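You operate a simulated robot arm through the tools that you are given. There is no shell and no other tool. Be economical: measure what you need, move in short steps, check, and stop when the job is done.

You are at the controls of a simulated robot arm. One attempt, no reset.

JOB
Push the orange plug home into the tall card ring with the plug setter.
Fine: swing the arm back aside; the ring and the other plug stay.

It is judged by the outcome, as a careful person would: the job done as asked, and still so three seconds after it is handed in. It fails if anything else is knocked over, pushed out of place, dropped, spilled or broken.

ROBOT AND FRAMES
A 6-joint arm with a fingered hand on a trunk, on a base that drives. Base frame: it is fixed to the floor where the robot stands at the start and does not move with it; the origin is under the middle of the robot, x ahead of it, y to its left, z up. Readings come in m, rad, newtons and seconds.
With the tool pointing down near the work surface it reaches from about 0.26 to 0.7 m from the robot's upright axis, wherever it stands. Its first joint turns from -2.897 to 2.897 rad. Places, roughly: arm with green grip [0.7, 0.1, 0.9]; green lamp on the plug setter [0.6, 0.1, 0.8]; mouth of the tall card ring with blue band [0.6, 0.2, 0.9]; tall brown card ring with blue ban (6x6x4 cm) [0.6, 0.2, 0.8]; yellow plunger on the arm [0.6, 0, 0.9]. Payload 4 kg.
Tool frame: the origin (TCP) lies between the finger pads and is the grasp point; the fingertips stand 0.026 m ahead of it; z points along the fingers, y is the line along which they close. Largest opening 0.148 m; the body of the gripper starts 0.073 m behind the TCP. The gripper is a hand of 3 fingers: y runs from the thumb to the fingers, the wrist lies at [0, 0, -0.239] in the tool frame.
Orientation is that of the tool frame in the base frame, as a unit quaternion [w, x, y, z]. With the fingers straight down and closing along the base's y, the tool's x points along the base's -x, its y along +y and its z along -z.

CONTROLS
- The arm moves only by the tool send_rows. Its argument "steps" is a list of rows, each an object of numbers (a shift or turn left out is 0): "tx", "ty", "tz": the shift along the tool's x, y, z in units of 50 mm (1.0 is 50 mm); "ax", "ay", "az": the turn, a rotation vector about the tool's x, y, z in units of 8 degrees (1.0 is 8 degrees). In form: [{"tx": .., "ty": .., "tz": .., "ax": .., "ay": .., "az": ..}, ...]. A call has 1 to 12 rows; each row shifts and turns the commanded pose from where the row before left it, along the tool's axes as they then stand. A call with a number of a shift or a turn outside -1 to 1 is refused whole. Rows are played at 5 a second. More than 0.05 m and 0.15 rad between two rows, and nothing of the call is played. A pose out of reach is approached as far as the arm can. The call stops where the force on the tool passes 40 N (or 10 N more than at its start, if that is more) or the arm is blocked; 0.2 s more then pass. In this call time passes only in rows, and 0.2 s behind the last. It gives the time, the measured TCP pose, the force on the tool (base axes), the opening and the grip force at its end, in the units of the frame above (readings bear some noise), with the torque about the TCP (base axes, N m) and any sound that the robot's microphone picked up.
- Cameras (640 x 400 px; columns grow to the right, rows downward): "scene" is now at [0.0561, 0.2122, 1.5385]; the picture's right is [0.02, -1.00, 0.00], its down [-0.67, -0.02, -0.74] and it looks along [0.74, 0.02, -0.67] (base axes); focal length 281 px, centre (320, 200). "wrist" rides on the gripper at [0.068, -0.039, -0.09] in the tool frame; the picture's right is [0.50, 0.87, 0.00], its down [-0.65, 0.38, -0.65] and it looks along [-0.57, 0.33, 0.76] (tool axes); focal length 222 px, centre (320, 200). There is no depth. A picture from a camera that has moved, and an enlarged one, comes with that camera's place and axes in the base frame and with its lens.
- get_image(camera): a new picture of that camera. No time passes.
- lift_body(by): slides the trunk up (or, below 0, down) by that many m; the arm and the scene camera ride with it, the base frame stays. It gives what a move gives, with no picture.
- roll_base(legs): drives the robot by 1 to 6 legs, each [ahead, left, turn to the left] in m, m and rad, along the robot's own axes; the way and the turn of a leg run together, so that a leg with both is an arc; at most 1.5 m and 3.142 rad a leg. The arm and the cameras ride along, it lands a little off, and it stops where it bumps. It gives what a move gives.
- curl_fingers(finger1, finger2, thumb_bend): sets how far each is bent, from 0 (flat) to 1 (curled in); at 0.3 the hand is open as for a grip, at 0.7 the pads meet at the TCP. One left out holds its place. A second passes; each finger stops where it meets its share of the squeeze, and holds until it gets a number again. It is the only way to open and close the hand. It gives what a move gives, with no picture; readings hold the bend of each and the force on the fingers (four entries, about 0 where the hand has none), thumb and palm.
- head_to(pan, tilt): turns the head with the scene camera to pan (to the left, within 2.094 rad either way) and tilt (down, from -0.506 to 1.204), counted from straight ahead of the robot. It gives what a move gives.
- close_up(camera, box): a new picture of the part [left, top, right, bottom] of that camera's present view, enlarged. No time passes.
- close_job(): hands the job in; it is judged then, once.

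Work in short steps. Places have to be worked out from the pictures, the camera data and where the tool is seen: move nearer, look again, correct. Check each grasp and each placing, and mend what went wrong. You have 120 turns and 90 pictures in all, those below and enlarged ones among them. Open the gripper and draw the arm clear of the work before you hand the job in, unless the task says otherwise; then end with one line.

The tools are called after "Call:" as a command line: name --argument value ..., lists and objects as JSON in quotes. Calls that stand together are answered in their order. send_rows: Moves the arm, as the interface text tells. Its arguments: {"type":"object","properties":{"steps":{"type":"array","items":{"type":"object","properties":{"tx":{"type":"number"},"ty":{"type":"number"},"tz":{"type":"number"},"ax":{"type":"number"},"ay":{"type":"number"},"az":{"type":"number"}}}}},"required":["steps"]} The other tools are called the same way: lift_body (by) slides the trunk up or down; curl_fingers (finger1, finger2, thumb_bend) moves the fingers one by one; roll_base (legs) drives the base; head_to (pan, tilt) turns the head that bears the scene camera; get_image (camera) takes a picture; close_up (camera, box) takes an enlarged picture of a part of a camera's view; close_job () hands the job in.

At the start:

```text
t: 0.0
tool_pos: [0.4094, 0.1362, 1.2521]
tool_rot: [0.001, 0.0, 1.0, 0.0]
ft_force: [0.1, -0.6, -0.1]
torque: [0.01, 0.02, 0.01]
width: 0.1477
grip_force: 0.0
shape: jaw
bend: [0.3, 0.3, 0.3]
finger forces: [0.0, 0.0, 0.1, 0.0, 0.0, 0.0]
trunk travel left (down, up): [-0.275, 0.042]
robot x, y, heading: [-0.0016, -0.0011, -0.004]
head pan, tilt: [0.024, 0.74]
```

scene: 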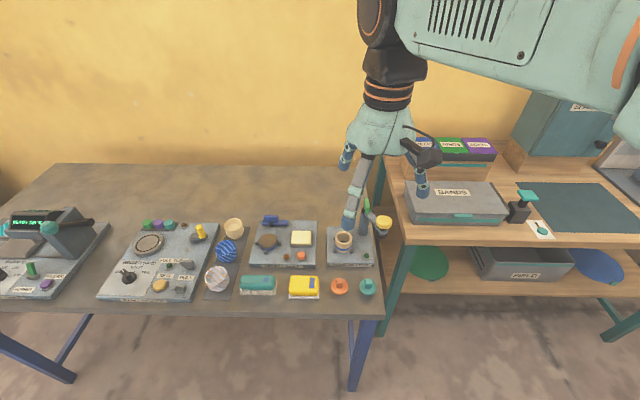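
wrist: 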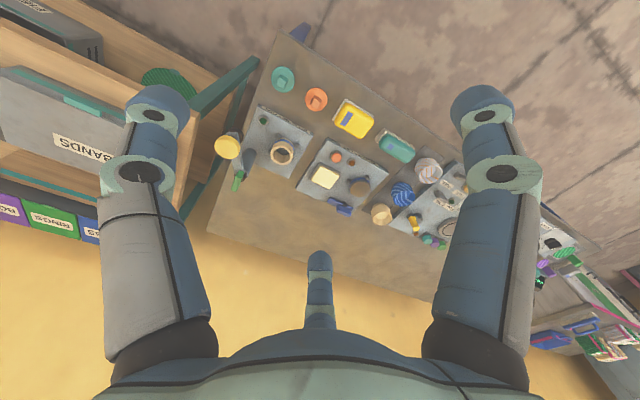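

The plug setter seems to be the small board at the right end of the table, with the orange and teal plugs in front. I'll enlarge both views to see the details.

Call:
close_up --camera "scene" --box '[300, 180, 420, 310]'

Call:
close_up --camera "wrist" --box '[190, 50, 350, 200]'

```text
3.08 times, centred on (360, 245) of scene
camera zoom: at [0.0561, 0.2122, 1.5385], right [0.02, -1.0, 0.0], down [-0.67, -0.02, -0.74], along [0.74, 0.02, -0.67], focal length 864 px, centre (197, 62)
```

zoom: 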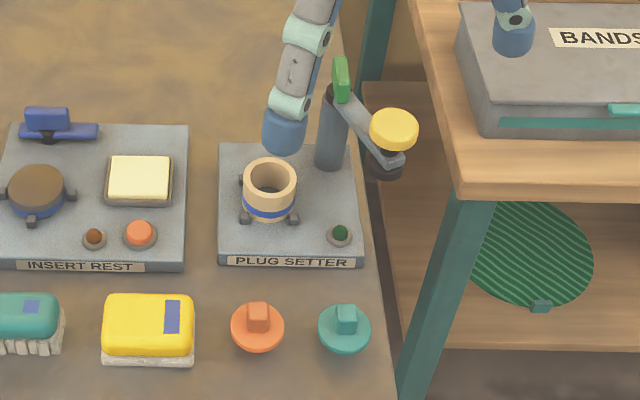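

```text
2.67 times, centred on (270, 125) of wrist
camera zoom: at [0.3409, 0.0968, 1.3404], right [-0.5, 0.87, 0.0], down [0.65, 0.38, 0.65], along [0.57, 0.33, -0.76], focal length 592 px, centre (453, 400)
```

zoom: 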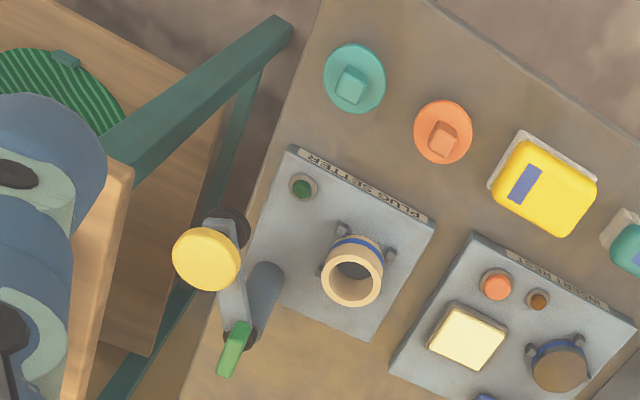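

The setter has a column, a swing arm with a yellow plunger parked aside at about (0.63, 0.04, 0.93) and a green grip near (0.69, 0.08, 0.94). The ring mouth is near (0.624, 0.154, 0.86) and the orange plug near (0.48, 0.167, 0.825). I'll lower the hand in free air to look closer with the wrist camera.

Call:
send_rows --steps '[{"tx": -0.035, "ty": -0.21, "tz": 0.94}, {"tx": -0.035, "ty": -0.21, "tz": 0.94}, {"tx": -0.035, "ty": -0.21, "tz": 0.94}, {"tx": -0.035, "ty": -0.21, "tz": 0.94}, {"tx": -0.035, "ty": -0.21, "tz": 0.94}]'

Call:
get_image --camera "wrist"

Call:
get_image --camera "scene"

```text
t: 1.2
tool_pos: [0.4155, 0.0776, 1.0172]
tool_rot: [0.0, 0.0, 1.0, -0.001]
ft_force: [-0.7, -0.3, 0.0]
torque: [-0.03, 0.05, 0.04]
width: 0.1479
grip_force: 0.0
shape: jaw
bend: [0.3, 0.3, 0.3]
finger forces: [0.0, 0.0, 0.0, 0.1, 0.0, 0.1]
trunk travel left (down, up): [-0.275, 0.042]
robot x, y, heading: [-0.0009, -0.0019, -0.005]
head pan, tilt: [0.024, 0.74]
```

```text
85 pictures are left
camera wrist: at [0.3489, 0.0389, 1.1076], right [-0.5, 0.87, 0.0], down [0.65, 0.38, 0.65], along [0.57, 0.33, -0.76], focal length 222 px, centre (320, 200)
```

wrist: 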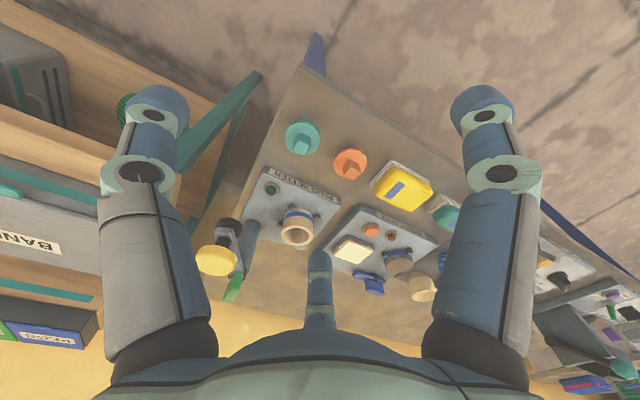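

```text
84 pictures are left
camera scene: at [0.0569, 0.212, 1.5385], right [0.02, -1.0, 0.0], down [-0.67, -0.02, -0.74], along [0.74, 0.02, -0.67], focal length 281 px, centre (320, 200)
```

scene: 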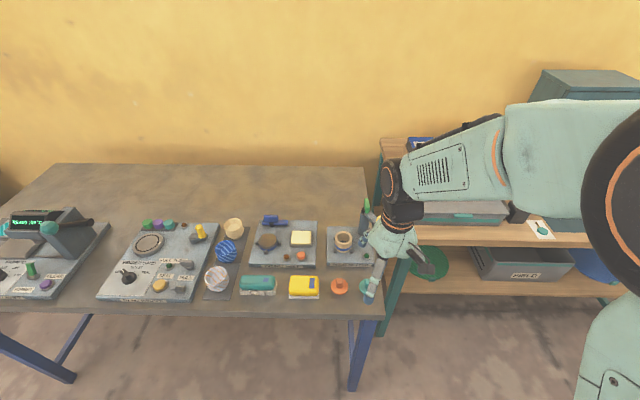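

The view is good now; I'll enlarge it for shapes and positions.

Call:
close_up --camera "wrist" --box '[185, 100, 385, 310]'

Call:
close_up --camera "scene" --box '[310, 190, 400, 305]'

```text
1.90 times, centred on (285, 205) of wrist
camera zoom: at [0.3489, 0.0389, 1.1076], right [-0.5, 0.87, 0.0], down [0.65, 0.38, 0.65], along [0.57, 0.33, -0.76], focal length 423 px, centre (387, 190)
```

zoom: 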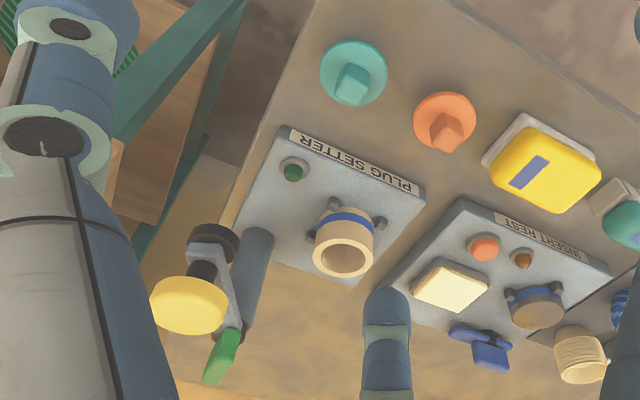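

```text
3.48 times, centred on (355, 248) of scene
camera zoom: at [0.0569, 0.212, 1.5385], right [0.02, -1.0, 0.0], down [-0.67, -0.02, -0.74], along [0.74, 0.02, -0.67], focal length 977 px, centre (198, 35)
```

zoom: 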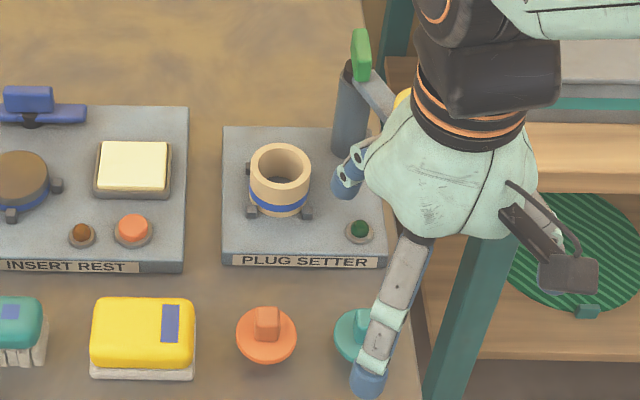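

The plug is a flanged disc with a square knob on top; disc at about (0.481, 0.168, 0.822). I'll zoom more on it to get the knob's height and orientation.

Call:
close_up --camera "scene" --box '[328, 270, 352, 300]'

Call:
close_up --camera "wrist" --box '[325, 140, 375, 190]'

```text
13.33 times, centred on (340, 285) of scene
camera zoom: at [0.0569, 0.212, 1.5385], right [0.02, -1.0, 0.0], down [-0.67, -0.02, -0.74], along [0.74, 0.02, -0.67], focal length 3744 px, centre (53, -933)
```

zoom: 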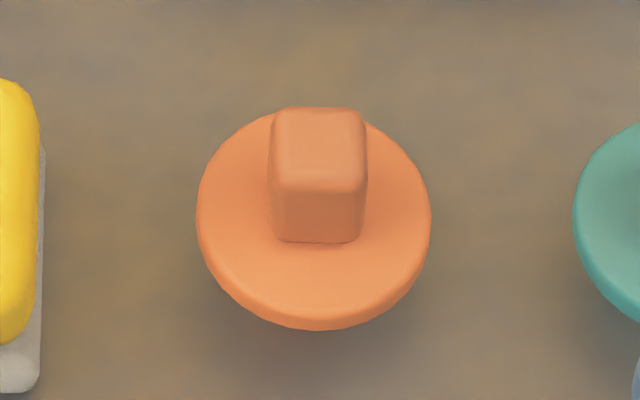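

```text
8.00 times, centred on (350, 165) of wrist
camera zoom: at [0.3489, 0.0389, 1.1076], right [-0.5, 0.87, 0.0], down [0.65, 0.38, 0.65], along [0.57, 0.33, -0.76], focal length 1777 px, centre (80, 480)
```

zoom: 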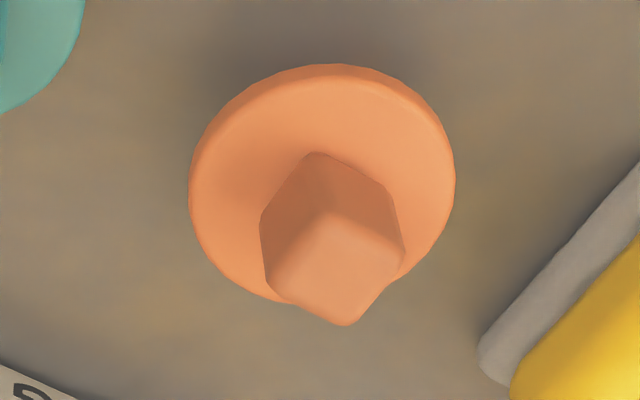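

Knob is ~20 mm cube, aligned with the base axes, top at z≈0.847, disc top ≈0.826. I'll pre-curl the fingers in air to see how they converge.

Call:
curl_fingers --finger1 0.52 --finger2 0.52 --thumb_bend 0.52

Call:
get_image --camera "wrist"

```text
t: 2.2
tool_pos: [0.4171, 0.079, 1.0178]
tool_rot: [0.0, 0.0, 1.0, 0.0]
ft_force: [0.0, -0.1, 0.6]
torque: [0.01, 0.01, -0.03]
width: 0.0566
grip_force: 0.1
shape: fingers
bend: [0.52, 0.52, 0.52]
finger forces: [0.0, 0.0, 0.0, 0.0, 0.1, 0.0]
trunk travel left (down, up): [-0.275, 0.042]
robot x, y, heading: [0.0018, 0.0032, -0.0]
head pan, tilt: [0.024, 0.74]
```

```text
79 pictures are left
camera wrist: at [0.3483, 0.0393, 1.1082], right [-0.5, 0.87, 0.0], down [0.65, 0.38, 0.65], along [0.57, 0.33, -0.76], focal length 222 px, centre (320, 200)
```

wrist: 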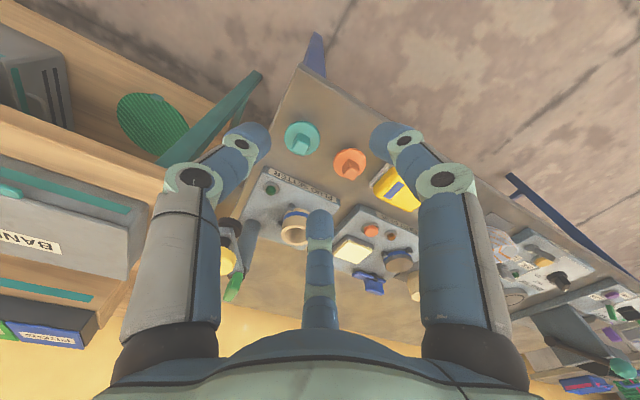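

The fingers converge radially (thumb from −y, the others at ±120°). I'll move above the plug at (0.481, 0.168), stopping at z≈0.92, then check.

Call:
send_rows --steps '[{"tx": -0.43, "ty": 0.6}, {"tx": -0.43, "ty": 0.6}, {"tx": -0.42, "ty": 0.58}, {"tz": 0.9}, {"tz": 0.9}]'

Call:
get_image --camera "wrist"

Call:
close_up --camera "scene" --box '[290, 190, 410, 310]'

```text
t: 3.4
tool_pos: [0.4853, 0.1753, 0.9248]
tool_rot: [0.0, 0.0, 1.0, 0.0]
ft_force: [-0.6, -0.3, 0.0]
torque: [-0.01, 0.01, -0.03]
width: 0.056
grip_force: 0.0
shape: fingers
bend: [0.52, 0.52, 0.52]
finger forces: [0.0, 0.1, 0.0, 0.0, 0.1, 0.1]
trunk travel left (down, up): [-0.275, 0.042]
robot x, y, heading: [0.0018, -0.0015, -0.003]
head pan, tilt: [0.024, 0.74]
```

```text
78 pictures are left
camera wrist: at [0.4171, 0.1346, 1.0149], right [-0.5, 0.87, 0.0], down [0.65, 0.38, 0.65], along [0.57, 0.33, -0.76], focal length 222 px, centre (320, 200)
```

wrist: 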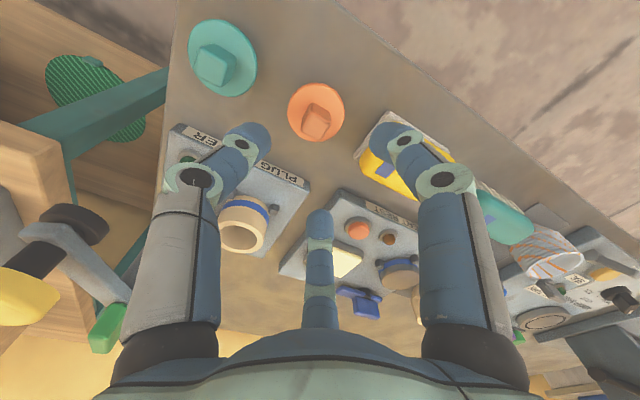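

```text
3.33 times, centred on (350, 250) of scene
camera zoom: at [0.0568, 0.2127, 1.5384], right [0.02, -1.0, 0.0], down [-0.67, -0.02, -0.74], along [0.74, 0.02, -0.67], focal length 936 px, centre (220, 33)
```

zoom: 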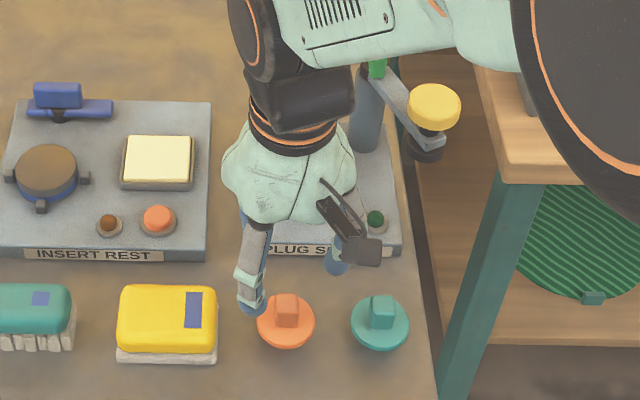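

Hand is near; I'll zoom the wrist view on the plug to get a tool-relative offset.

Call:
close_up --camera "wrist" --box '[275, 70, 355, 150]'

Call:
send_rows --steps '[{"tz": 0.0}]'

Call:
send_rows --steps '[{"tz": 0.0}]'

```text
5.00 times, centred on (315, 110) of wrist
camera zoom: at [0.4171, 0.1346, 1.0149], right [-0.5, 0.87, 0.0], down [0.65, 0.38, 0.65], along [0.57, 0.33, -0.76], focal length 1111 px, centre (345, 650)
```

zoom: 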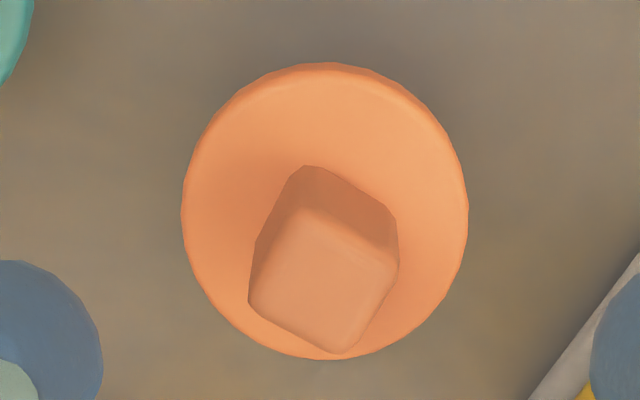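

```text
t: 3.8
tool_pos: [0.4854, 0.1735, 0.9266]
tool_rot: [-0.001, 0.0, 1.0, 0.001]
ft_force: [0.3, -0.4, -0.6]
torque: [-0.03, 0.0, 0.0]
width: 0.0562
grip_force: 0.0
shape: fingers
bend: [0.52, 0.52, 0.52]
finger forces: [0.0, 0.0, 0.0, 0.1, 0.0, 0.0]
trunk travel left (down, up): [-0.275, 0.042]
robot x, y, heading: [-0.0021, 0.003, -0.003]
head pan, tilt: [0.024, 0.74]
```

```text
t: 4.2
tool_pos: [0.4843, 0.1735, 0.925]
tool_rot: [-0.001, 0.0, 1.0, -0.001]
ft_force: [0.0, 0.2, -0.8]
torque: [0.01, 0.01, 0.02]
width: 0.056
grip_force: 0.0
shape: fingers
bend: [0.52, 0.52, 0.52]
finger forces: [0.0, 0.1, 0.1, 0.0, 0.0, 0.0]
trunk travel left (down, up): [-0.275, 0.042]
robot x, y, heading: [0.0029, 0.0002, 0.001]
head pan, tilt: [0.024, 0.74]
```

Plug centre refines to about (0.478, 0.1665), knob top ≈0.848. I correct the offset and descend to TCP z≈0.862, keeping tips above the disc.

Call:
send_rows --steps '[{"tx": 0.136, "ty": -0.15}, {"tz": 0.5}, {"tz": 0.5}, {"tz": 0.27}]'

Call:
get_image --camera "wrist"

Call:
close_up --camera "scene" --box '[310, 240, 390, 310]'

```text
t: 5.2
tool_pos: [0.4751, 0.1655, 0.8635]
tool_rot: [0.0, 0.0, 1.0, 0.0]
ft_force: [-0.2, -0.4, 0.1]
torque: [-0.01, -0.01, 0.02]
width: 0.056
grip_force: 0.1
shape: fingers
bend: [0.52, 0.52, 0.52]
finger forces: [0.0, 0.1, 0.0, 0.1, 0.0, 0.0]
trunk travel left (down, up): [-0.275, 0.042]
robot x, y, heading: [0.0016, 0.0001, -0.001]
head pan, tilt: [0.024, 0.74]
```

```text
75 pictures are left
camera wrist: at [0.4075, 0.1264, 0.9527], right [-0.5, 0.87, 0.0], down [0.65, 0.38, 0.65], along [0.57, 0.33, -0.76], focal length 222 px, centre (320, 200)
```

wrist: 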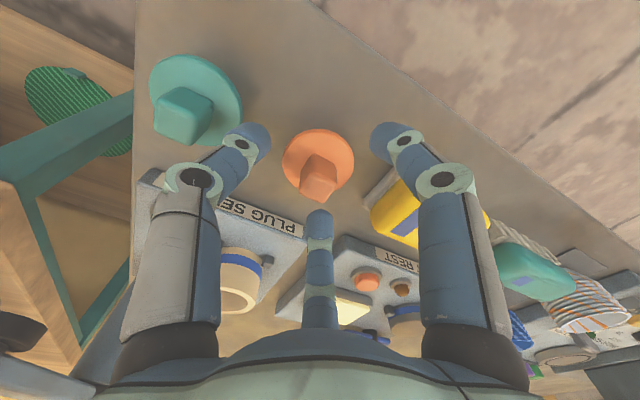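

```text
5.71 times, centred on (350, 275) of scene
camera zoom: at [0.0563, 0.2124, 1.5385], right [0.02, -1.0, 0.0], down [-0.67, -0.02, -0.74], along [0.74, 0.02, -0.67], focal length 1604 px, centre (149, -229)
```

zoom: 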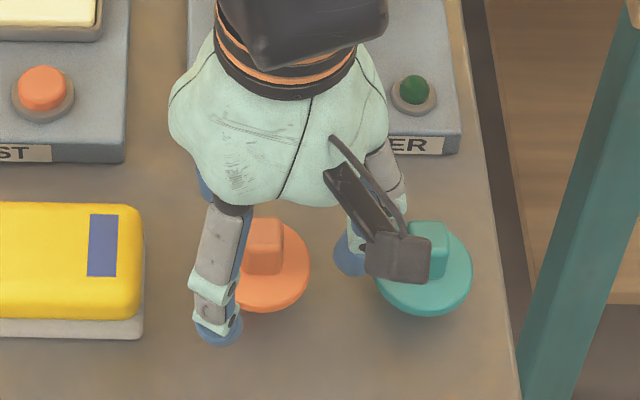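

Knob is centred under the TCP, and thumb clears the teal disc. Descend the last ~8 mm and look at the tips against the disc.

Call:
send_rows --steps '[{"tz": 0.16}]'

Call:
close_up --camera "wrist" --box '[200, 90, 440, 260]'

```text
t: 5.6
tool_pos: [0.475, 0.1645, 0.8543]
tool_rot: [0.0, 0.0, 1.0, 0.0]
ft_force: [-0.1, 0.2, 0.1]
torque: [0.03, -0.02, -0.01]
width: 0.0559
grip_force: 0.1
shape: fingers
bend: [0.52, 0.52, 0.52]
finger forces: [0.0, 0.0, 0.1, 0.0, 0.0, 0.0]
trunk travel left (down, up): [-0.275, 0.042]
robot x, y, heading: [0.0009, 0.0013, -0.002]
head pan, tilt: [0.024, 0.74]
```

```text
2.35 times, centred on (320, 175) of wrist
camera zoom: at [0.4074, 0.1253, 0.9442], right [-0.5, 0.87, 0.0], down [0.66, 0.38, 0.65], along [0.57, 0.33, -0.76], focal length 523 px, centre (320, 259)
```

zoom: 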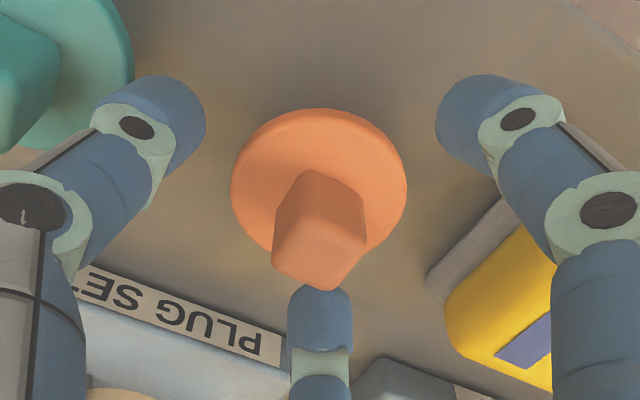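

Well centred. I close all three together gently.

Call:
curl_fingers --finger1 0.62 --finger2 0.62 --thumb_bend 0.62

Call:
close_up --camera "wrist" --box '[220, 100, 420, 240]'

```text
t: 6.6
tool_pos: [0.474, 0.1642, 0.855]
tool_rot: [0.0, 0.0, 1.0, 0.0]
ft_force: [0.1, 0.7, 0.0]
torque: [0.04, 0.0, -0.01]
width: 0.0255
grip_force: 1.0
shape: fingers
bend: [0.61, 0.61, 0.62]
finger forces: [0.7, 0.6, 0.0, 0.0, 0.6, 0.1]
trunk travel left (down, up): [-0.275, 0.042]
robot x, y, heading: [-0.0004, 0.0022, 0.0]
head pan, tilt: [0.024, 0.74]
```

```text
2.86 times, centred on (320, 170) of wrist
camera zoom: at [0.4072, 0.1253, 0.9445], right [-0.5, 0.87, 0.0], down [0.65, 0.38, 0.65], along [0.57, 0.33, -0.76], focal length 635 px, centre (320, 286)
```

zoom: 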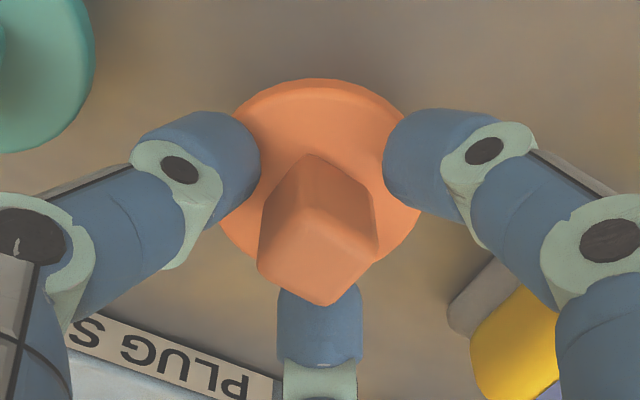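

All three report light contact. Continue squeezing.

Call:
curl_fingers --finger1 0.75 --finger2 0.75 --thumb_bend 0.75

Call:
close_up --camera "wrist" --box '[220, 100, 420, 240]'

```text
t: 7.6
tool_pos: [0.4748, 0.1638, 0.8546]
tool_rot: [0.001, 0.0, 1.0, 0.0]
ft_force: [0.5, -0.7, 4.9]
torque: [0.01, -0.03, -0.04]
width: 0.0247
grip_force: 17.2
shape: fingers
bend: [0.61, 0.61, 0.65]
finger forces: [10.3, 10.4, 0.0, 0.0, 13.8, 0.1]
trunk travel left (down, up): [-0.275, 0.042]
robot x, y, heading: [-0.002, -0.0033, 0.002]
head pan, tilt: [0.024, 0.74]
```

```text
2.86 times, centred on (320, 170) of wrist
camera zoom: at [0.4072, 0.1252, 0.9447], right [-0.5, 0.87, 0.0], down [0.65, 0.38, 0.65], along [0.57, 0.33, -0.76], focal length 635 px, centre (320, 286)
```

zoom: 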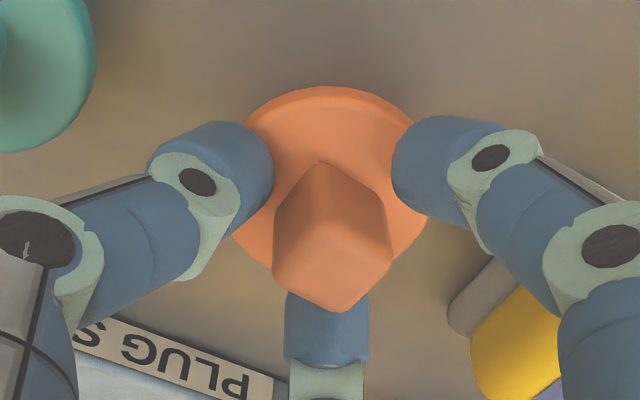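

Gripped at ~10–14 N. Lift 30 mm and check that the plug comes along.

Call:
send_rows --steps '[{"tz": -0.3}, {"tz": -0.3}, {"tz": -0.4}]'

Call:
close_up --camera "wrist" --box '[220, 100, 420, 240]'

Call:
close_up --camera "scene" --box '[310, 230, 390, 310]'

```text
t: 8.4
tool_pos: [0.4752, 0.1636, 0.903]
tool_rot: [0.0, 0.001, 1.0, 0.0]
ft_force: [0.0, 0.1, -1.1]
torque: [-0.01, -0.01, 0.0]
width: 0.0247
grip_force: 16.8
shape: fingers
bend: [0.61, 0.61, 0.66]
finger forces: [10.2, 10.1, 0.0, 0.0, 13.2, 0.0]
trunk travel left (down, up): [-0.275, 0.042]
robot x, y, heading: [-0.0024, 0.0008, 0.002]
head pan, tilt: [0.024, 0.74]
```

```text
2.86 times, centred on (320, 170) of wrist
camera zoom: at [0.4069, 0.1245, 0.9929], right [-0.5, 0.87, 0.0], down [0.65, 0.38, 0.65], along [0.57, 0.33, -0.76], focal length 635 px, centre (320, 286)
```

zoom: 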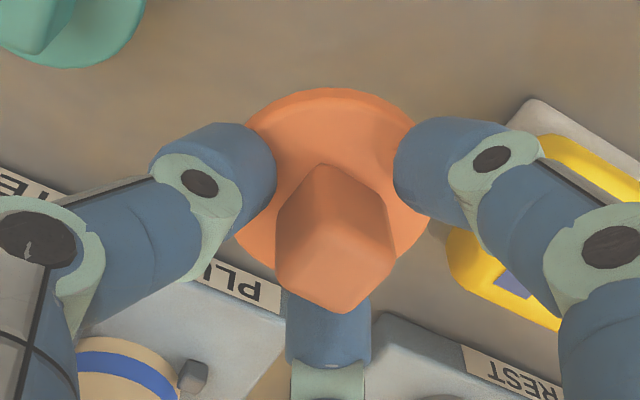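

```text
5.00 times, centred on (350, 270) of scene
camera zoom: at [0.0558, 0.2121, 1.5385], right [0.02, -1.0, 0.0], down [-0.67, -0.02, -0.74], along [0.74, 0.02, -0.67], focal length 1404 px, centre (170, -150)
```

zoom: 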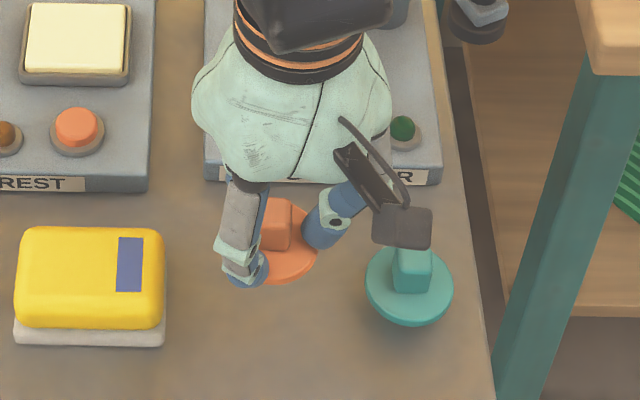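

Plug is held level, offset ~4 mm from the TCP. I raise to z≈0.965 and turn the hand ~32° so no finger faces the parked plunger arm, then look at the ring.

Call:
send_rows --steps '[{"tz": -0.62}, {"tz": -0.62}, {"az": 1}, {"az": 1}, {"az": 1}, {"az": 1}]'

Call:
get_image --camera "wrist"

```text
t: 9.8
tool_pos: [0.4756, 0.1652, 0.9659]
tool_rot: [0.0, 0.277, 0.961, 0.0]
ft_force: [-0.4, -0.4, 0.6]
torque: [0.01, 0.01, -0.01]
width: 0.0247
grip_force: 16.4
shape: fingers
bend: [0.61, 0.61, 0.66]
finger forces: [10.2, 10.2, 0.0, 0.1, 13.2, 0.0]
trunk travel left (down, up): [-0.275, 0.042]
robot x, y, heading: [0.0003, 0.0001, -0.001]
head pan, tilt: [0.024, 0.74]
```

```text
68 pictures are left
camera wrist: at [0.3973, 0.1663, 1.0559], right [0.04, 1.0, 0.0], down [0.76, -0.03, 0.65], along [0.65, -0.02, -0.76], focal length 222 px, centre (320, 200)
```

wrist: 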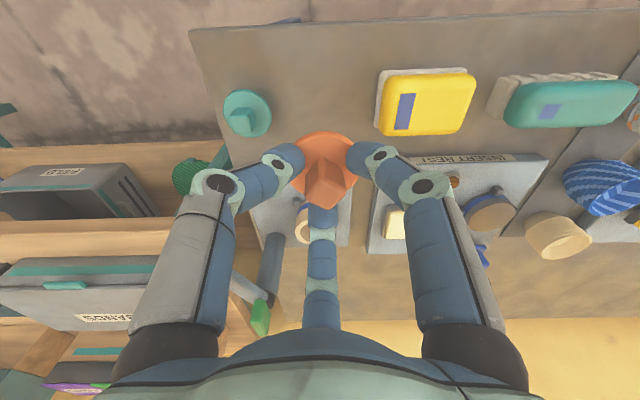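

The ring hides behind a finger. I shift sideways to about (0.52, 0.21) so that it shows between two fingers.

Call:
send_rows --steps '[{"tx": -0.14, "ty": 0.62}, {"tx": -0.14, "ty": 0.62}]'

Call:
close_up --camera "wrist" --box '[200, 120, 400, 300]'

Call:
close_up --camera "scene" --box '[290, 180, 410, 300]'

```text
t: 10.4
tool_pos: [0.5228, 0.2104, 0.963]
tool_rot: [0.001, 0.276, 0.961, 0.0]
ft_force: [-0.8, 0.1, -0.4]
torque: [-0.01, -0.01, 0.02]
width: 0.0247
grip_force: 17.0
shape: fingers
bend: [0.61, 0.61, 0.66]
finger forces: [10.1, 10.2, 0.0, 0.0, 13.2, 0.0]
trunk travel left (down, up): [-0.275, 0.042]
robot x, y, heading: [-0.0005, -0.0002, -0.003]
head pan, tilt: [0.024, 0.74]
```

```text
2.22 times, centred on (300, 210) of wrist
camera zoom: at [0.4441, 0.2129, 1.0526], right [0.04, 1.0, 0.0], down [0.76, -0.03, 0.65], along [0.65, -0.02, -0.76], focal length 494 px, centre (364, 178)
```

zoom: 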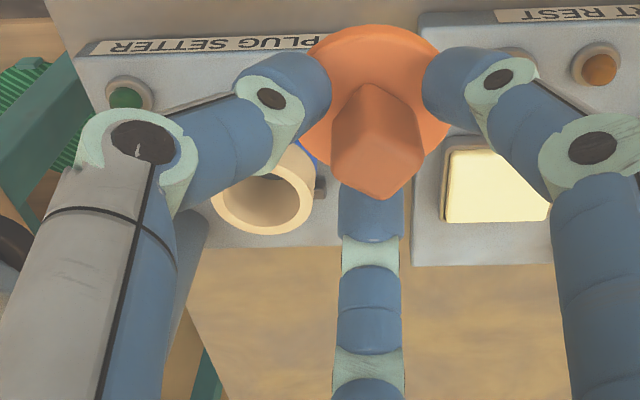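

```text
3.33 times, centred on (350, 240) of scene
camera zoom: at [0.0567, 0.2126, 1.5384], right [0.02, -1.0, 0.0], down [-0.67, -0.02, -0.74], along [0.74, 0.02, -0.67], focal length 936 px, centre (220, 67)
```

zoom: 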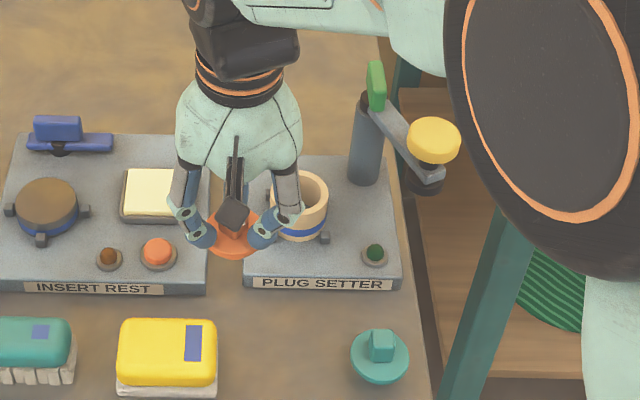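

Ring mouth estimate with the wrist camera: (0.6205, 0.153, 0.861). I move the held plug above it, still high.

Call:
send_rows --steps '[{"tx": -0.786, "ty": 0.017}, {"tx": -0.786, "ty": 0.017}, {"tx": -0.786, "ty": 0.017}, {"tz": 0.0}]'

Call:
close_up --camera "wrist" --box '[200, 100, 440, 280]'

Call:
close_up --camera "scene" --box '[310, 190, 390, 270]'

```text
t: 11.4
tool_pos: [0.6223, 0.1478, 0.9634]
tool_rot: [0.001, 0.275, 0.961, 0.0]
ft_force: [0.2, 0.9, -0.6]
torque: [0.04, 0.02, 0.01]
width: 0.0243
grip_force: 16.9
shape: fingers
bend: [0.61, 0.61, 0.66]
finger forces: [10.1, 10.2, 0.0, 0.1, 13.0, 0.1]
trunk travel left (down, up): [-0.275, 0.042]
robot x, y, heading: [-0.0033, 0.0001, 0.002]
head pan, tilt: [0.024, 0.74]
```

```text
2.22 times, centred on (320, 190) of wrist
camera zoom: at [0.5436, 0.1508, 1.0536], right [0.03, 1.0, 0.0], down [0.76, -0.03, 0.65], along [0.65, -0.02, -0.76], focal length 494 px, centre (320, 222)
```

zoom: 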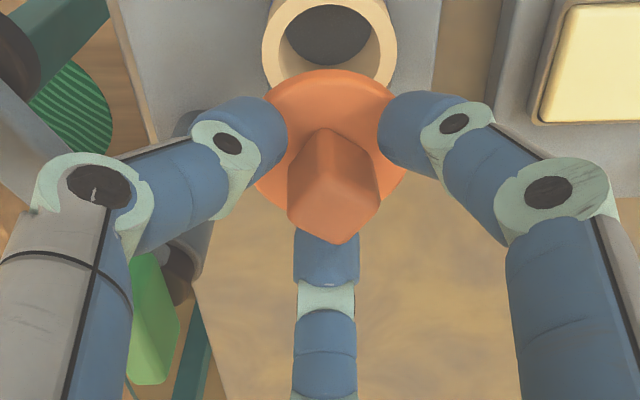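

```text
5.00 times, centred on (350, 230) of scene
camera zoom: at [0.0555, 0.2125, 1.5384], right [0.02, -1.0, 0.0], down [-0.67, -0.02, -0.74], along [0.74, 0.02, -0.67], focal length 1404 px, centre (170, 50)
```

zoom: 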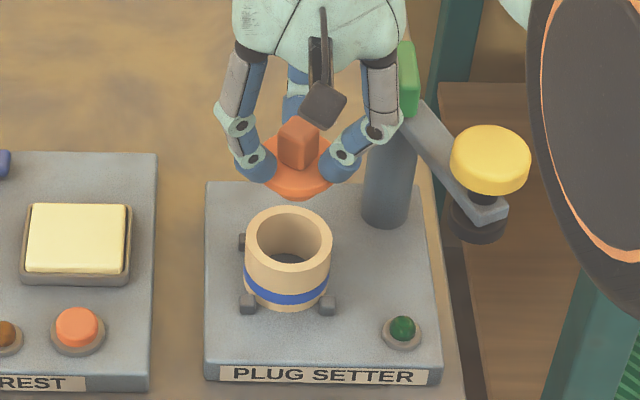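

Both views together put the ring mouth at about (0.611, 0.153, ~0.87), roughly 7 mm nearer in x than the plug is now. I correct and lower to TCP z≈0.93, above the mouth.

Call:
send_rows --steps '[{"tx": 0.135, "ty": -0.05}, {"tz": 0.33}, {"tz": 0.33}]'

Call:
close_up --camera "wrist" --box '[220, 100, 420, 250]'

Call:
close_up --camera "scene" --box '[320, 205, 370, 260]'

```text
t: 12.2
tool_pos: [0.6141, 0.1511, 0.9317]
tool_rot: [0.001, 0.276, 0.961, -0.001]
ft_force: [0.0, 0.5, -0.7]
torque: [-0.01, 0.0, -0.02]
width: 0.0243
grip_force: 16.4
shape: fingers
bend: [0.61, 0.61, 0.66]
finger forces: [10.2, 10.1, 0.0, 0.0, 13.0, 0.0]
trunk travel left (down, up): [-0.275, 0.042]
robot x, y, heading: [-0.0013, -0.0003, -0.001]
head pan, tilt: [0.024, 0.74]
```

```text
2.67 times, centred on (320, 175) of wrist
camera zoom: at [0.5364, 0.1538, 1.0217], right [0.03, 1.0, 0.0], down [0.76, -0.03, 0.65], along [0.65, -0.02, -0.76], focal length 592 px, centre (320, 267)
```

zoom: 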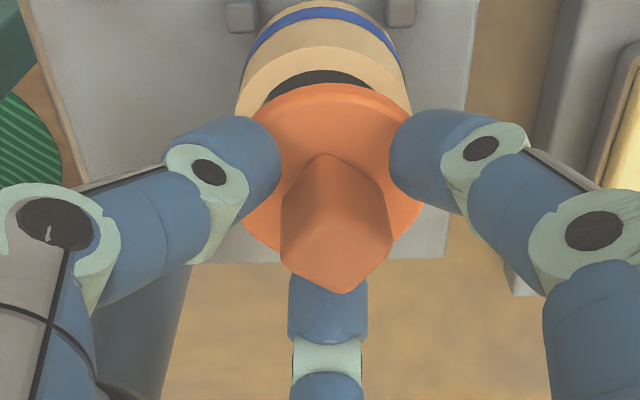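

```text
7.27 times, centred on (345, 232) of scene
camera zoom: at [0.0562, 0.2123, 1.5385], right [0.02, -1.0, 0.0], down [-0.67, -0.02, -0.74], along [0.74, 0.02, -0.67], focal length 2042 px, centre (138, -36)
```

zoom: 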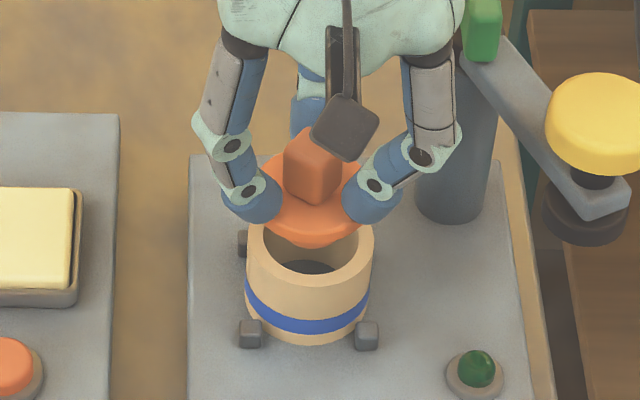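

Disc is about 2 mm too far in +y and perhaps 2 mm short in x. I fine-correct and lower a little, watching force.

Call:
send_rows --steps '[{"tx": -0.055, "ty": -0.013}, {"tz": 0.12}, {"tz": 0.0}]'

Call:
close_up --camera "wrist" --box '[250, 100, 390, 210]'

Call:
close_up --camera "scene" --box '[328, 215, 358, 250]'

```text
t: 13.0
tool_pos: [0.6168, 0.1494, 0.926]
tool_rot: [0.0, 0.275, 0.961, 0.0]
ft_force: [-0.9, 0.1, -0.3]
torque: [0.01, -0.01, 0.02]
width: 0.0242
grip_force: 16.8
shape: fingers
bend: [0.61, 0.61, 0.66]
finger forces: [10.2, 10.2, 0.0, 0.1, 12.9, 0.1]
trunk travel left (down, up): [-0.275, 0.042]
robot x, y, heading: [-0.0006, 0.0008, -0.002]
head pan, tilt: [0.024, 0.74]
```

```text
3.64 times, centred on (320, 155) of wrist
camera zoom: at [0.5384, 0.1524, 1.0165], right [0.04, 1.0, 0.0], down [0.76, -0.03, 0.65], along [0.65, -0.02, -0.76], focal length 808 px, centre (320, 364)
```

zoom: 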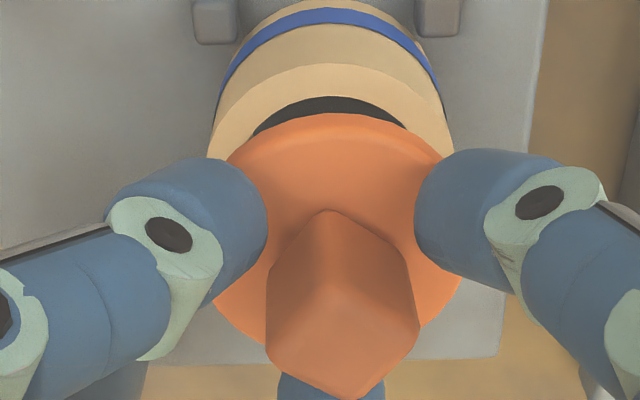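

```text
11.43 times, centred on (343, 232) of scene
camera zoom: at [0.0561, 0.2122, 1.5385], right [0.02, -1.0, 0.0], down [-0.67, -0.02, -0.74], along [0.74, 0.02, -0.67], focal length 3209 px, centre (57, -171)
```

zoom: 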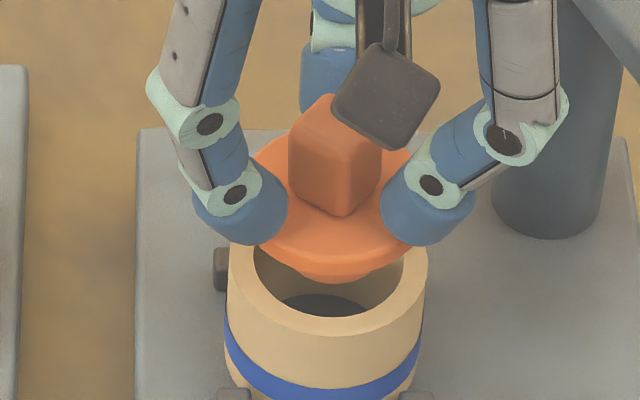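

Stem bottom is now visible, hovering about 1 cm above the mouth; y is aligned, x needs perhaps +3 mm. I shift and lower 5 mm.

Call:
send_rows --steps '[{"tx": -0.051, "ty": 0.032}, {"tz": 0.1}, {"tz": 0.0}]'

Call:
close_up --camera "wrist" --box '[250, 100, 390, 210]'

Call:
close_up --camera "scene" --box '[328, 215, 358, 250]'

```text
t: 13.8
tool_pos: [0.6193, 0.1485, 0.9223]
tool_rot: [0.001, 0.276, 0.961, 0.0]
ft_force: [-0.2, 0.0, -0.3]
torque: [-0.01, -0.02, 0.02]
width: 0.0243
grip_force: 16.9
shape: fingers
bend: [0.61, 0.61, 0.66]
finger forces: [10.2, 10.2, 0.0, 0.0, 13.0, 0.0]
trunk travel left (down, up): [-0.275, 0.042]
robot x, y, heading: [0.0014, -0.0009, 0.002]
head pan, tilt: [0.024, 0.74]
```

```text
3.64 times, centred on (320, 155) of wrist
camera zoom: at [0.5413, 0.1522, 1.0123], right [0.04, 1.0, 0.0], down [0.76, -0.03, 0.65], along [0.65, -0.02, -0.76], focal length 808 px, centre (320, 364)
```

zoom: 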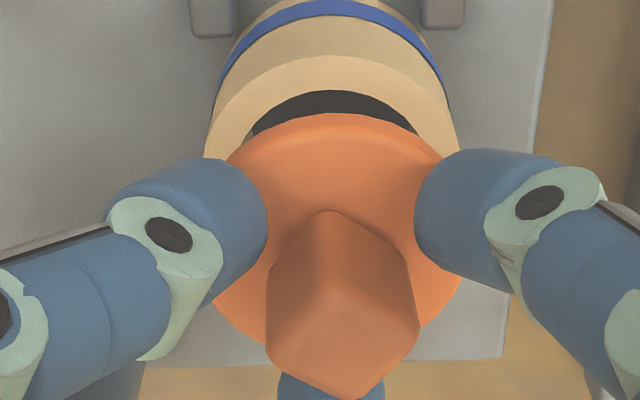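

```text
11.43 times, centred on (343, 232) of scene
camera zoom: at [0.0562, 0.2122, 1.5385], right [0.02, -1.0, 0.0], down [-0.67, -0.02, -0.74], along [0.74, 0.02, -0.67], focal length 3209 px, centre (57, -171)
```

zoom: 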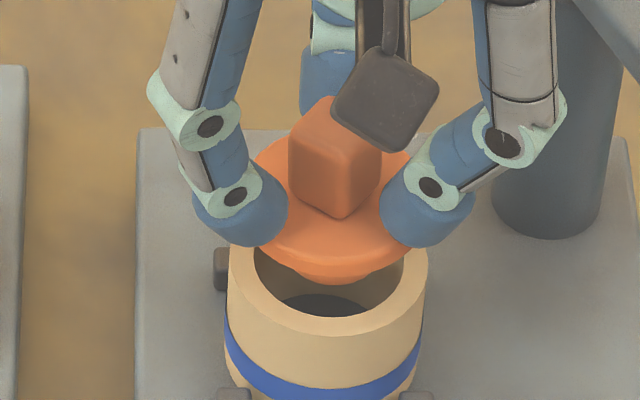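

Consistent now with the mouth at z≈0.857 and plug nearly over it. Lower 7 mm with +1.5 mm in x and recheck.

Call:
send_rows --steps '[{"tx": -0.025, "ty": 0.016}, {"tz": 0.14}, {"tz": 0.0}]'

Call:
close_up --camera "wrist" --box '[250, 100, 390, 210]'

Call:
close_up --camera "scene" --box '[328, 215, 358, 250]'

```text
t: 14.6
tool_pos: [0.6218, 0.1493, 0.9149]
tool_rot: [0.001, 0.276, 0.961, 0.001]
ft_force: [0.3, 0.2, -0.6]
torque: [-0.02, 0.01, 0.0]
width: 0.0244
grip_force: 16.5
shape: fingers
bend: [0.61, 0.61, 0.66]
finger forces: [10.3, 10.2, 0.0, 0.1, 13.0, 0.0]
trunk travel left (down, up): [-0.275, 0.042]
robot x, y, heading: [-0.0013, -0.0006, 0.0]
head pan, tilt: [0.024, 0.74]
```

```text
3.64 times, centred on (320, 155) of wrist
camera zoom: at [0.543, 0.1524, 1.0051], right [0.04, 1.0, 0.0], down [0.76, -0.03, 0.65], along [0.65, -0.02, -0.76], focal length 808 px, centre (320, 364)
```

zoom: 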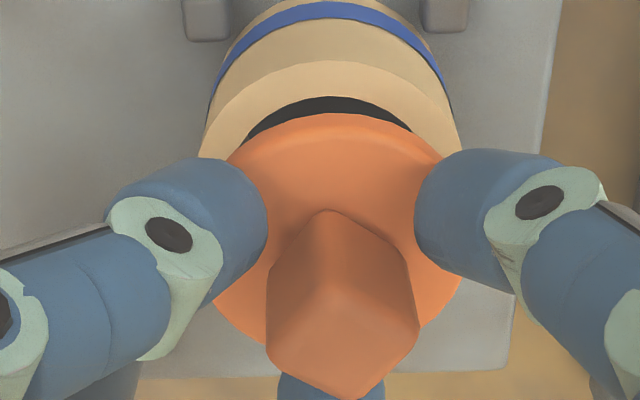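

```text
11.43 times, centred on (343, 232) of scene
camera zoom: at [0.0561, 0.2122, 1.5385], right [0.02, -1.0, 0.0], down [-0.67, -0.02, -0.74], along [0.74, 0.02, -0.67], focal length 3209 px, centre (57, -171)
```

zoom: 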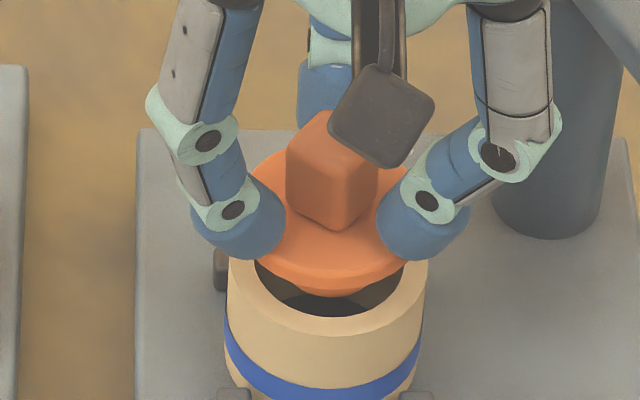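

Still clear and closing in. Another +1.5 mm in x, 5 mm down.

Call:
send_rows --steps '[{"tx": -0.03, "ty": 0.008}, {"tz": 0.1}, {"tz": 0.0}]'

Call:
close_up --camera "wrist" --box '[250, 100, 390, 210]'

Call:
close_up --camera "scene" --box '[328, 215, 358, 250]'

```text
t: 15.4
tool_pos: [0.6228, 0.1479, 0.9101]
tool_rot: [0.0, 0.275, 0.962, 0.0]
ft_force: [-0.2, 0.6, 0.0]
torque: [0.0, -0.01, 0.0]
width: 0.0245
grip_force: 17.1
shape: fingers
bend: [0.61, 0.61, 0.66]
finger forces: [10.2, 10.2, 0.0, 0.0, 13.1, 0.0]
trunk travel left (down, up): [-0.275, 0.042]
robot x, y, heading: [0.0001, -0.0008, 0.001]
head pan, tilt: [0.024, 0.74]
```

```text
3.64 times, centred on (320, 155) of wrist
camera zoom: at [0.5449, 0.1509, 0.9999], right [0.04, 1.0, 0.0], down [0.76, -0.03, 0.65], along [0.65, -0.02, -0.76], focal length 808 px, centre (320, 364)
```

zoom: 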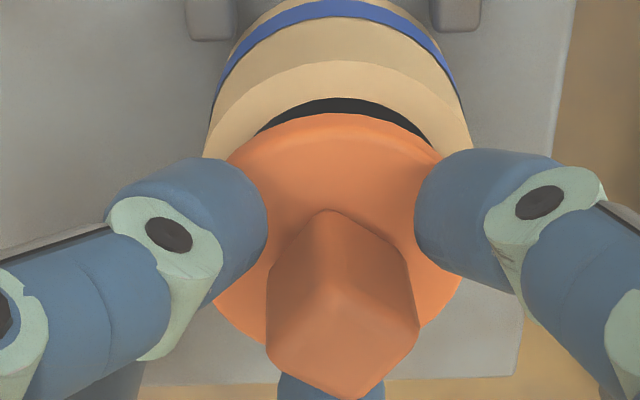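

```text
11.43 times, centred on (343, 232) of scene
camera zoom: at [0.0561, 0.2122, 1.5385], right [0.02, -1.0, 0.0], down [-0.67, -0.02, -0.74], along [0.74, 0.02, -0.67], focal length 3209 px, centre (57, -171)
```

zoom: 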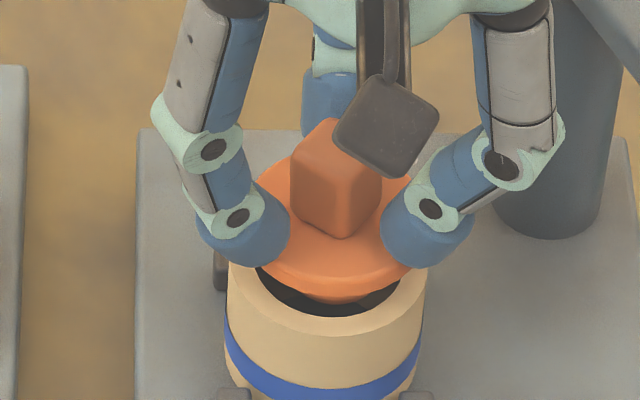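

Aligned to within ~1 mm. I nudge y by +1 mm and continue down gently in 2 mm rows.

Call:
send_rows --steps '[{"tx": 0.0, "ty": 0.025}, {"tz": 0.04}, {"tz": 0.04}, {"tz": 0.04}, {"tz": 0.0}]'

Call:
close_up --camera "wrist" --box '[250, 100, 390, 210]'

Call:
close_up --camera "scene" --box '[328, 215, 358, 250]'

```text
t: 16.6
tool_pos: [0.624, 0.1493, 0.9065]
tool_rot: [0.002, 0.276, 0.961, 0.001]
ft_force: [0.0, 0.5, 16.7]
torque: [0.24, -0.17, 0.0]
width: 0.0244
grip_force: 22.5
shape: fingers
bend: [0.61, 0.6, 0.66]
finger forces: [15.6, 16.8, 0.0, 0.0, 12.8, 0.1]
trunk travel left (down, up): [-0.275, 0.042]
robot x, y, heading: [0.0002, 0.0017, -0.002]
head pan, tilt: [0.024, 0.74]
```

```text
3.64 times, centred on (320, 155) of wrist
camera zoom: at [0.5448, 0.1526, 0.9967], right [0.04, 1.0, 0.0], down [0.75, -0.03, 0.66], along [0.66, -0.02, -0.75], focal length 808 px, centre (320, 364)
```

zoom: 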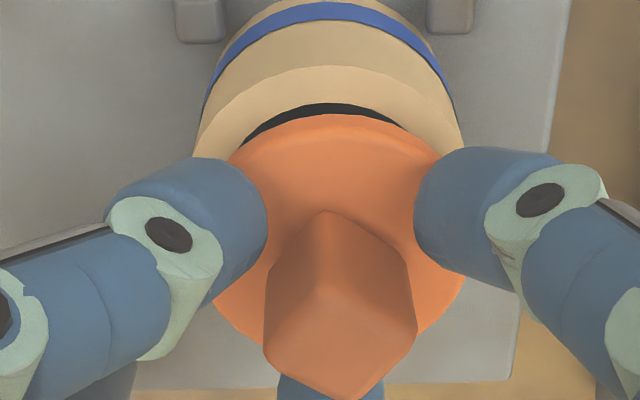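

```text
11.43 times, centred on (343, 232) of scene
camera zoom: at [0.0544, 0.2119, 1.5388], right [0.02, -1.0, 0.0], down [-0.67, -0.02, -0.74], along [0.74, 0.02, -0.67], focal length 3209 px, centre (57, -171)
```

zoom: 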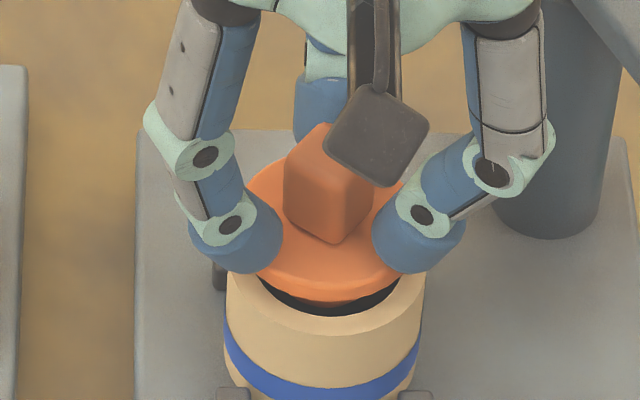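

Contact at 16.7 N with torque placing it on the +x+y edge: the stem is ~1 mm off that way. I lift 3 mm, shift back −1.3 mm in both and retry.

Call:
send_rows --steps '[{"tz": -0.08}, {"tx": 0.008, "ty": -0.036}, {"tz": 0.04}, {"tz": 0.04}, {"tz": 0.0}]'

```text
t: 17.8
tool_pos: [0.6208, 0.1496, 0.907]
tool_rot: [0.002, 0.276, 0.961, 0.001]
ft_force: [-0.3, 0.8, 19.0]
torque: [0.24, -0.16, 0.0]
width: 0.0244
grip_force: 24.8
shape: fingers
bend: [0.6, 0.6, 0.66]
finger forces: [17.0, 18.1, 0.1, 0.0, 14.2, 0.1]
trunk travel left (down, up): [-0.275, 0.042]
robot x, y, heading: [-0.0031, 0.0004, 0.002]
head pan, tilt: [0.024, 0.74]
```

Still contact on the +x+y side, slightly less lever. Lift 4 mm and check that the plug is still level in the hand.

Call:
send_rows --steps '[{"tz": -0.08}, {"tz": 0.0}]'

Call:
close_up --camera "wrist" --box '[250, 100, 390, 210]'

Call:
close_up --camera "scene" --box '[328, 215, 358, 250]'

```text
t: 18.4
tool_pos: [0.6183, 0.1486, 0.9076]
tool_rot: [-0.001, 0.275, 0.961, -0.001]
ft_force: [0.1, 0.7, 1.0]
torque: [0.04, -0.06, 0.0]
width: 0.0245
grip_force: 18.9
shape: fingers
bend: [0.6, 0.6, 0.66]
finger forces: [12.4, 13.1, 0.1, 0.1, 12.8, 0.0]
trunk travel left (down, up): [-0.275, 0.042]
robot x, y, heading: [0.0002, -0.0014, -0.001]
head pan, tilt: [0.024, 0.74]
```

```text
3.64 times, centred on (320, 155) of wrist
camera zoom: at [0.5412, 0.1509, 0.9975], right [0.03, 1.0, 0.0], down [0.76, -0.03, 0.65], along [0.65, -0.02, -0.76], focal length 808 px, centre (320, 364)
```

zoom: 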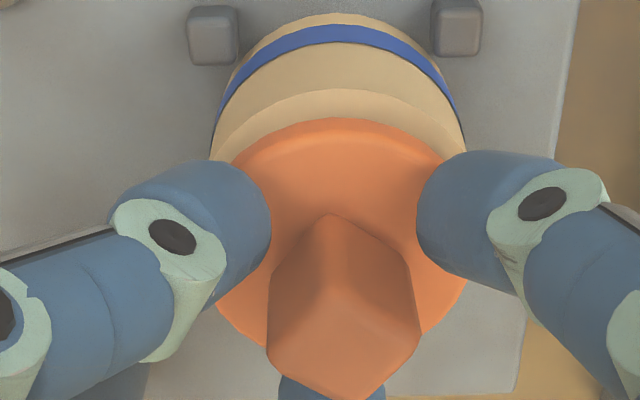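

```text
11.43 times, centred on (343, 232) of scene
camera zoom: at [0.056, 0.2122, 1.5383], right [0.02, -1.0, 0.0], down [-0.67, -0.02, -0.74], along [0.74, 0.02, -0.67], focal length 3209 px, centre (57, -171)
```

zoom: 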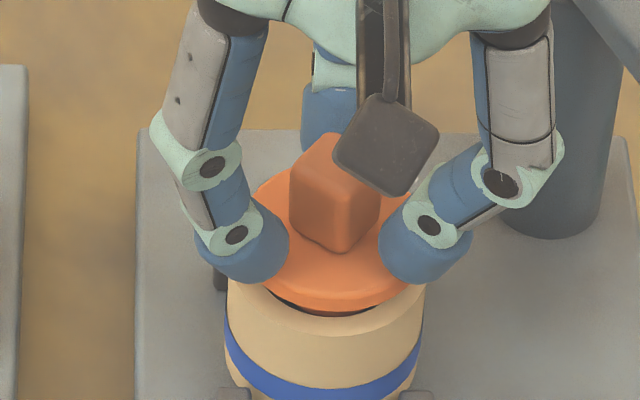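

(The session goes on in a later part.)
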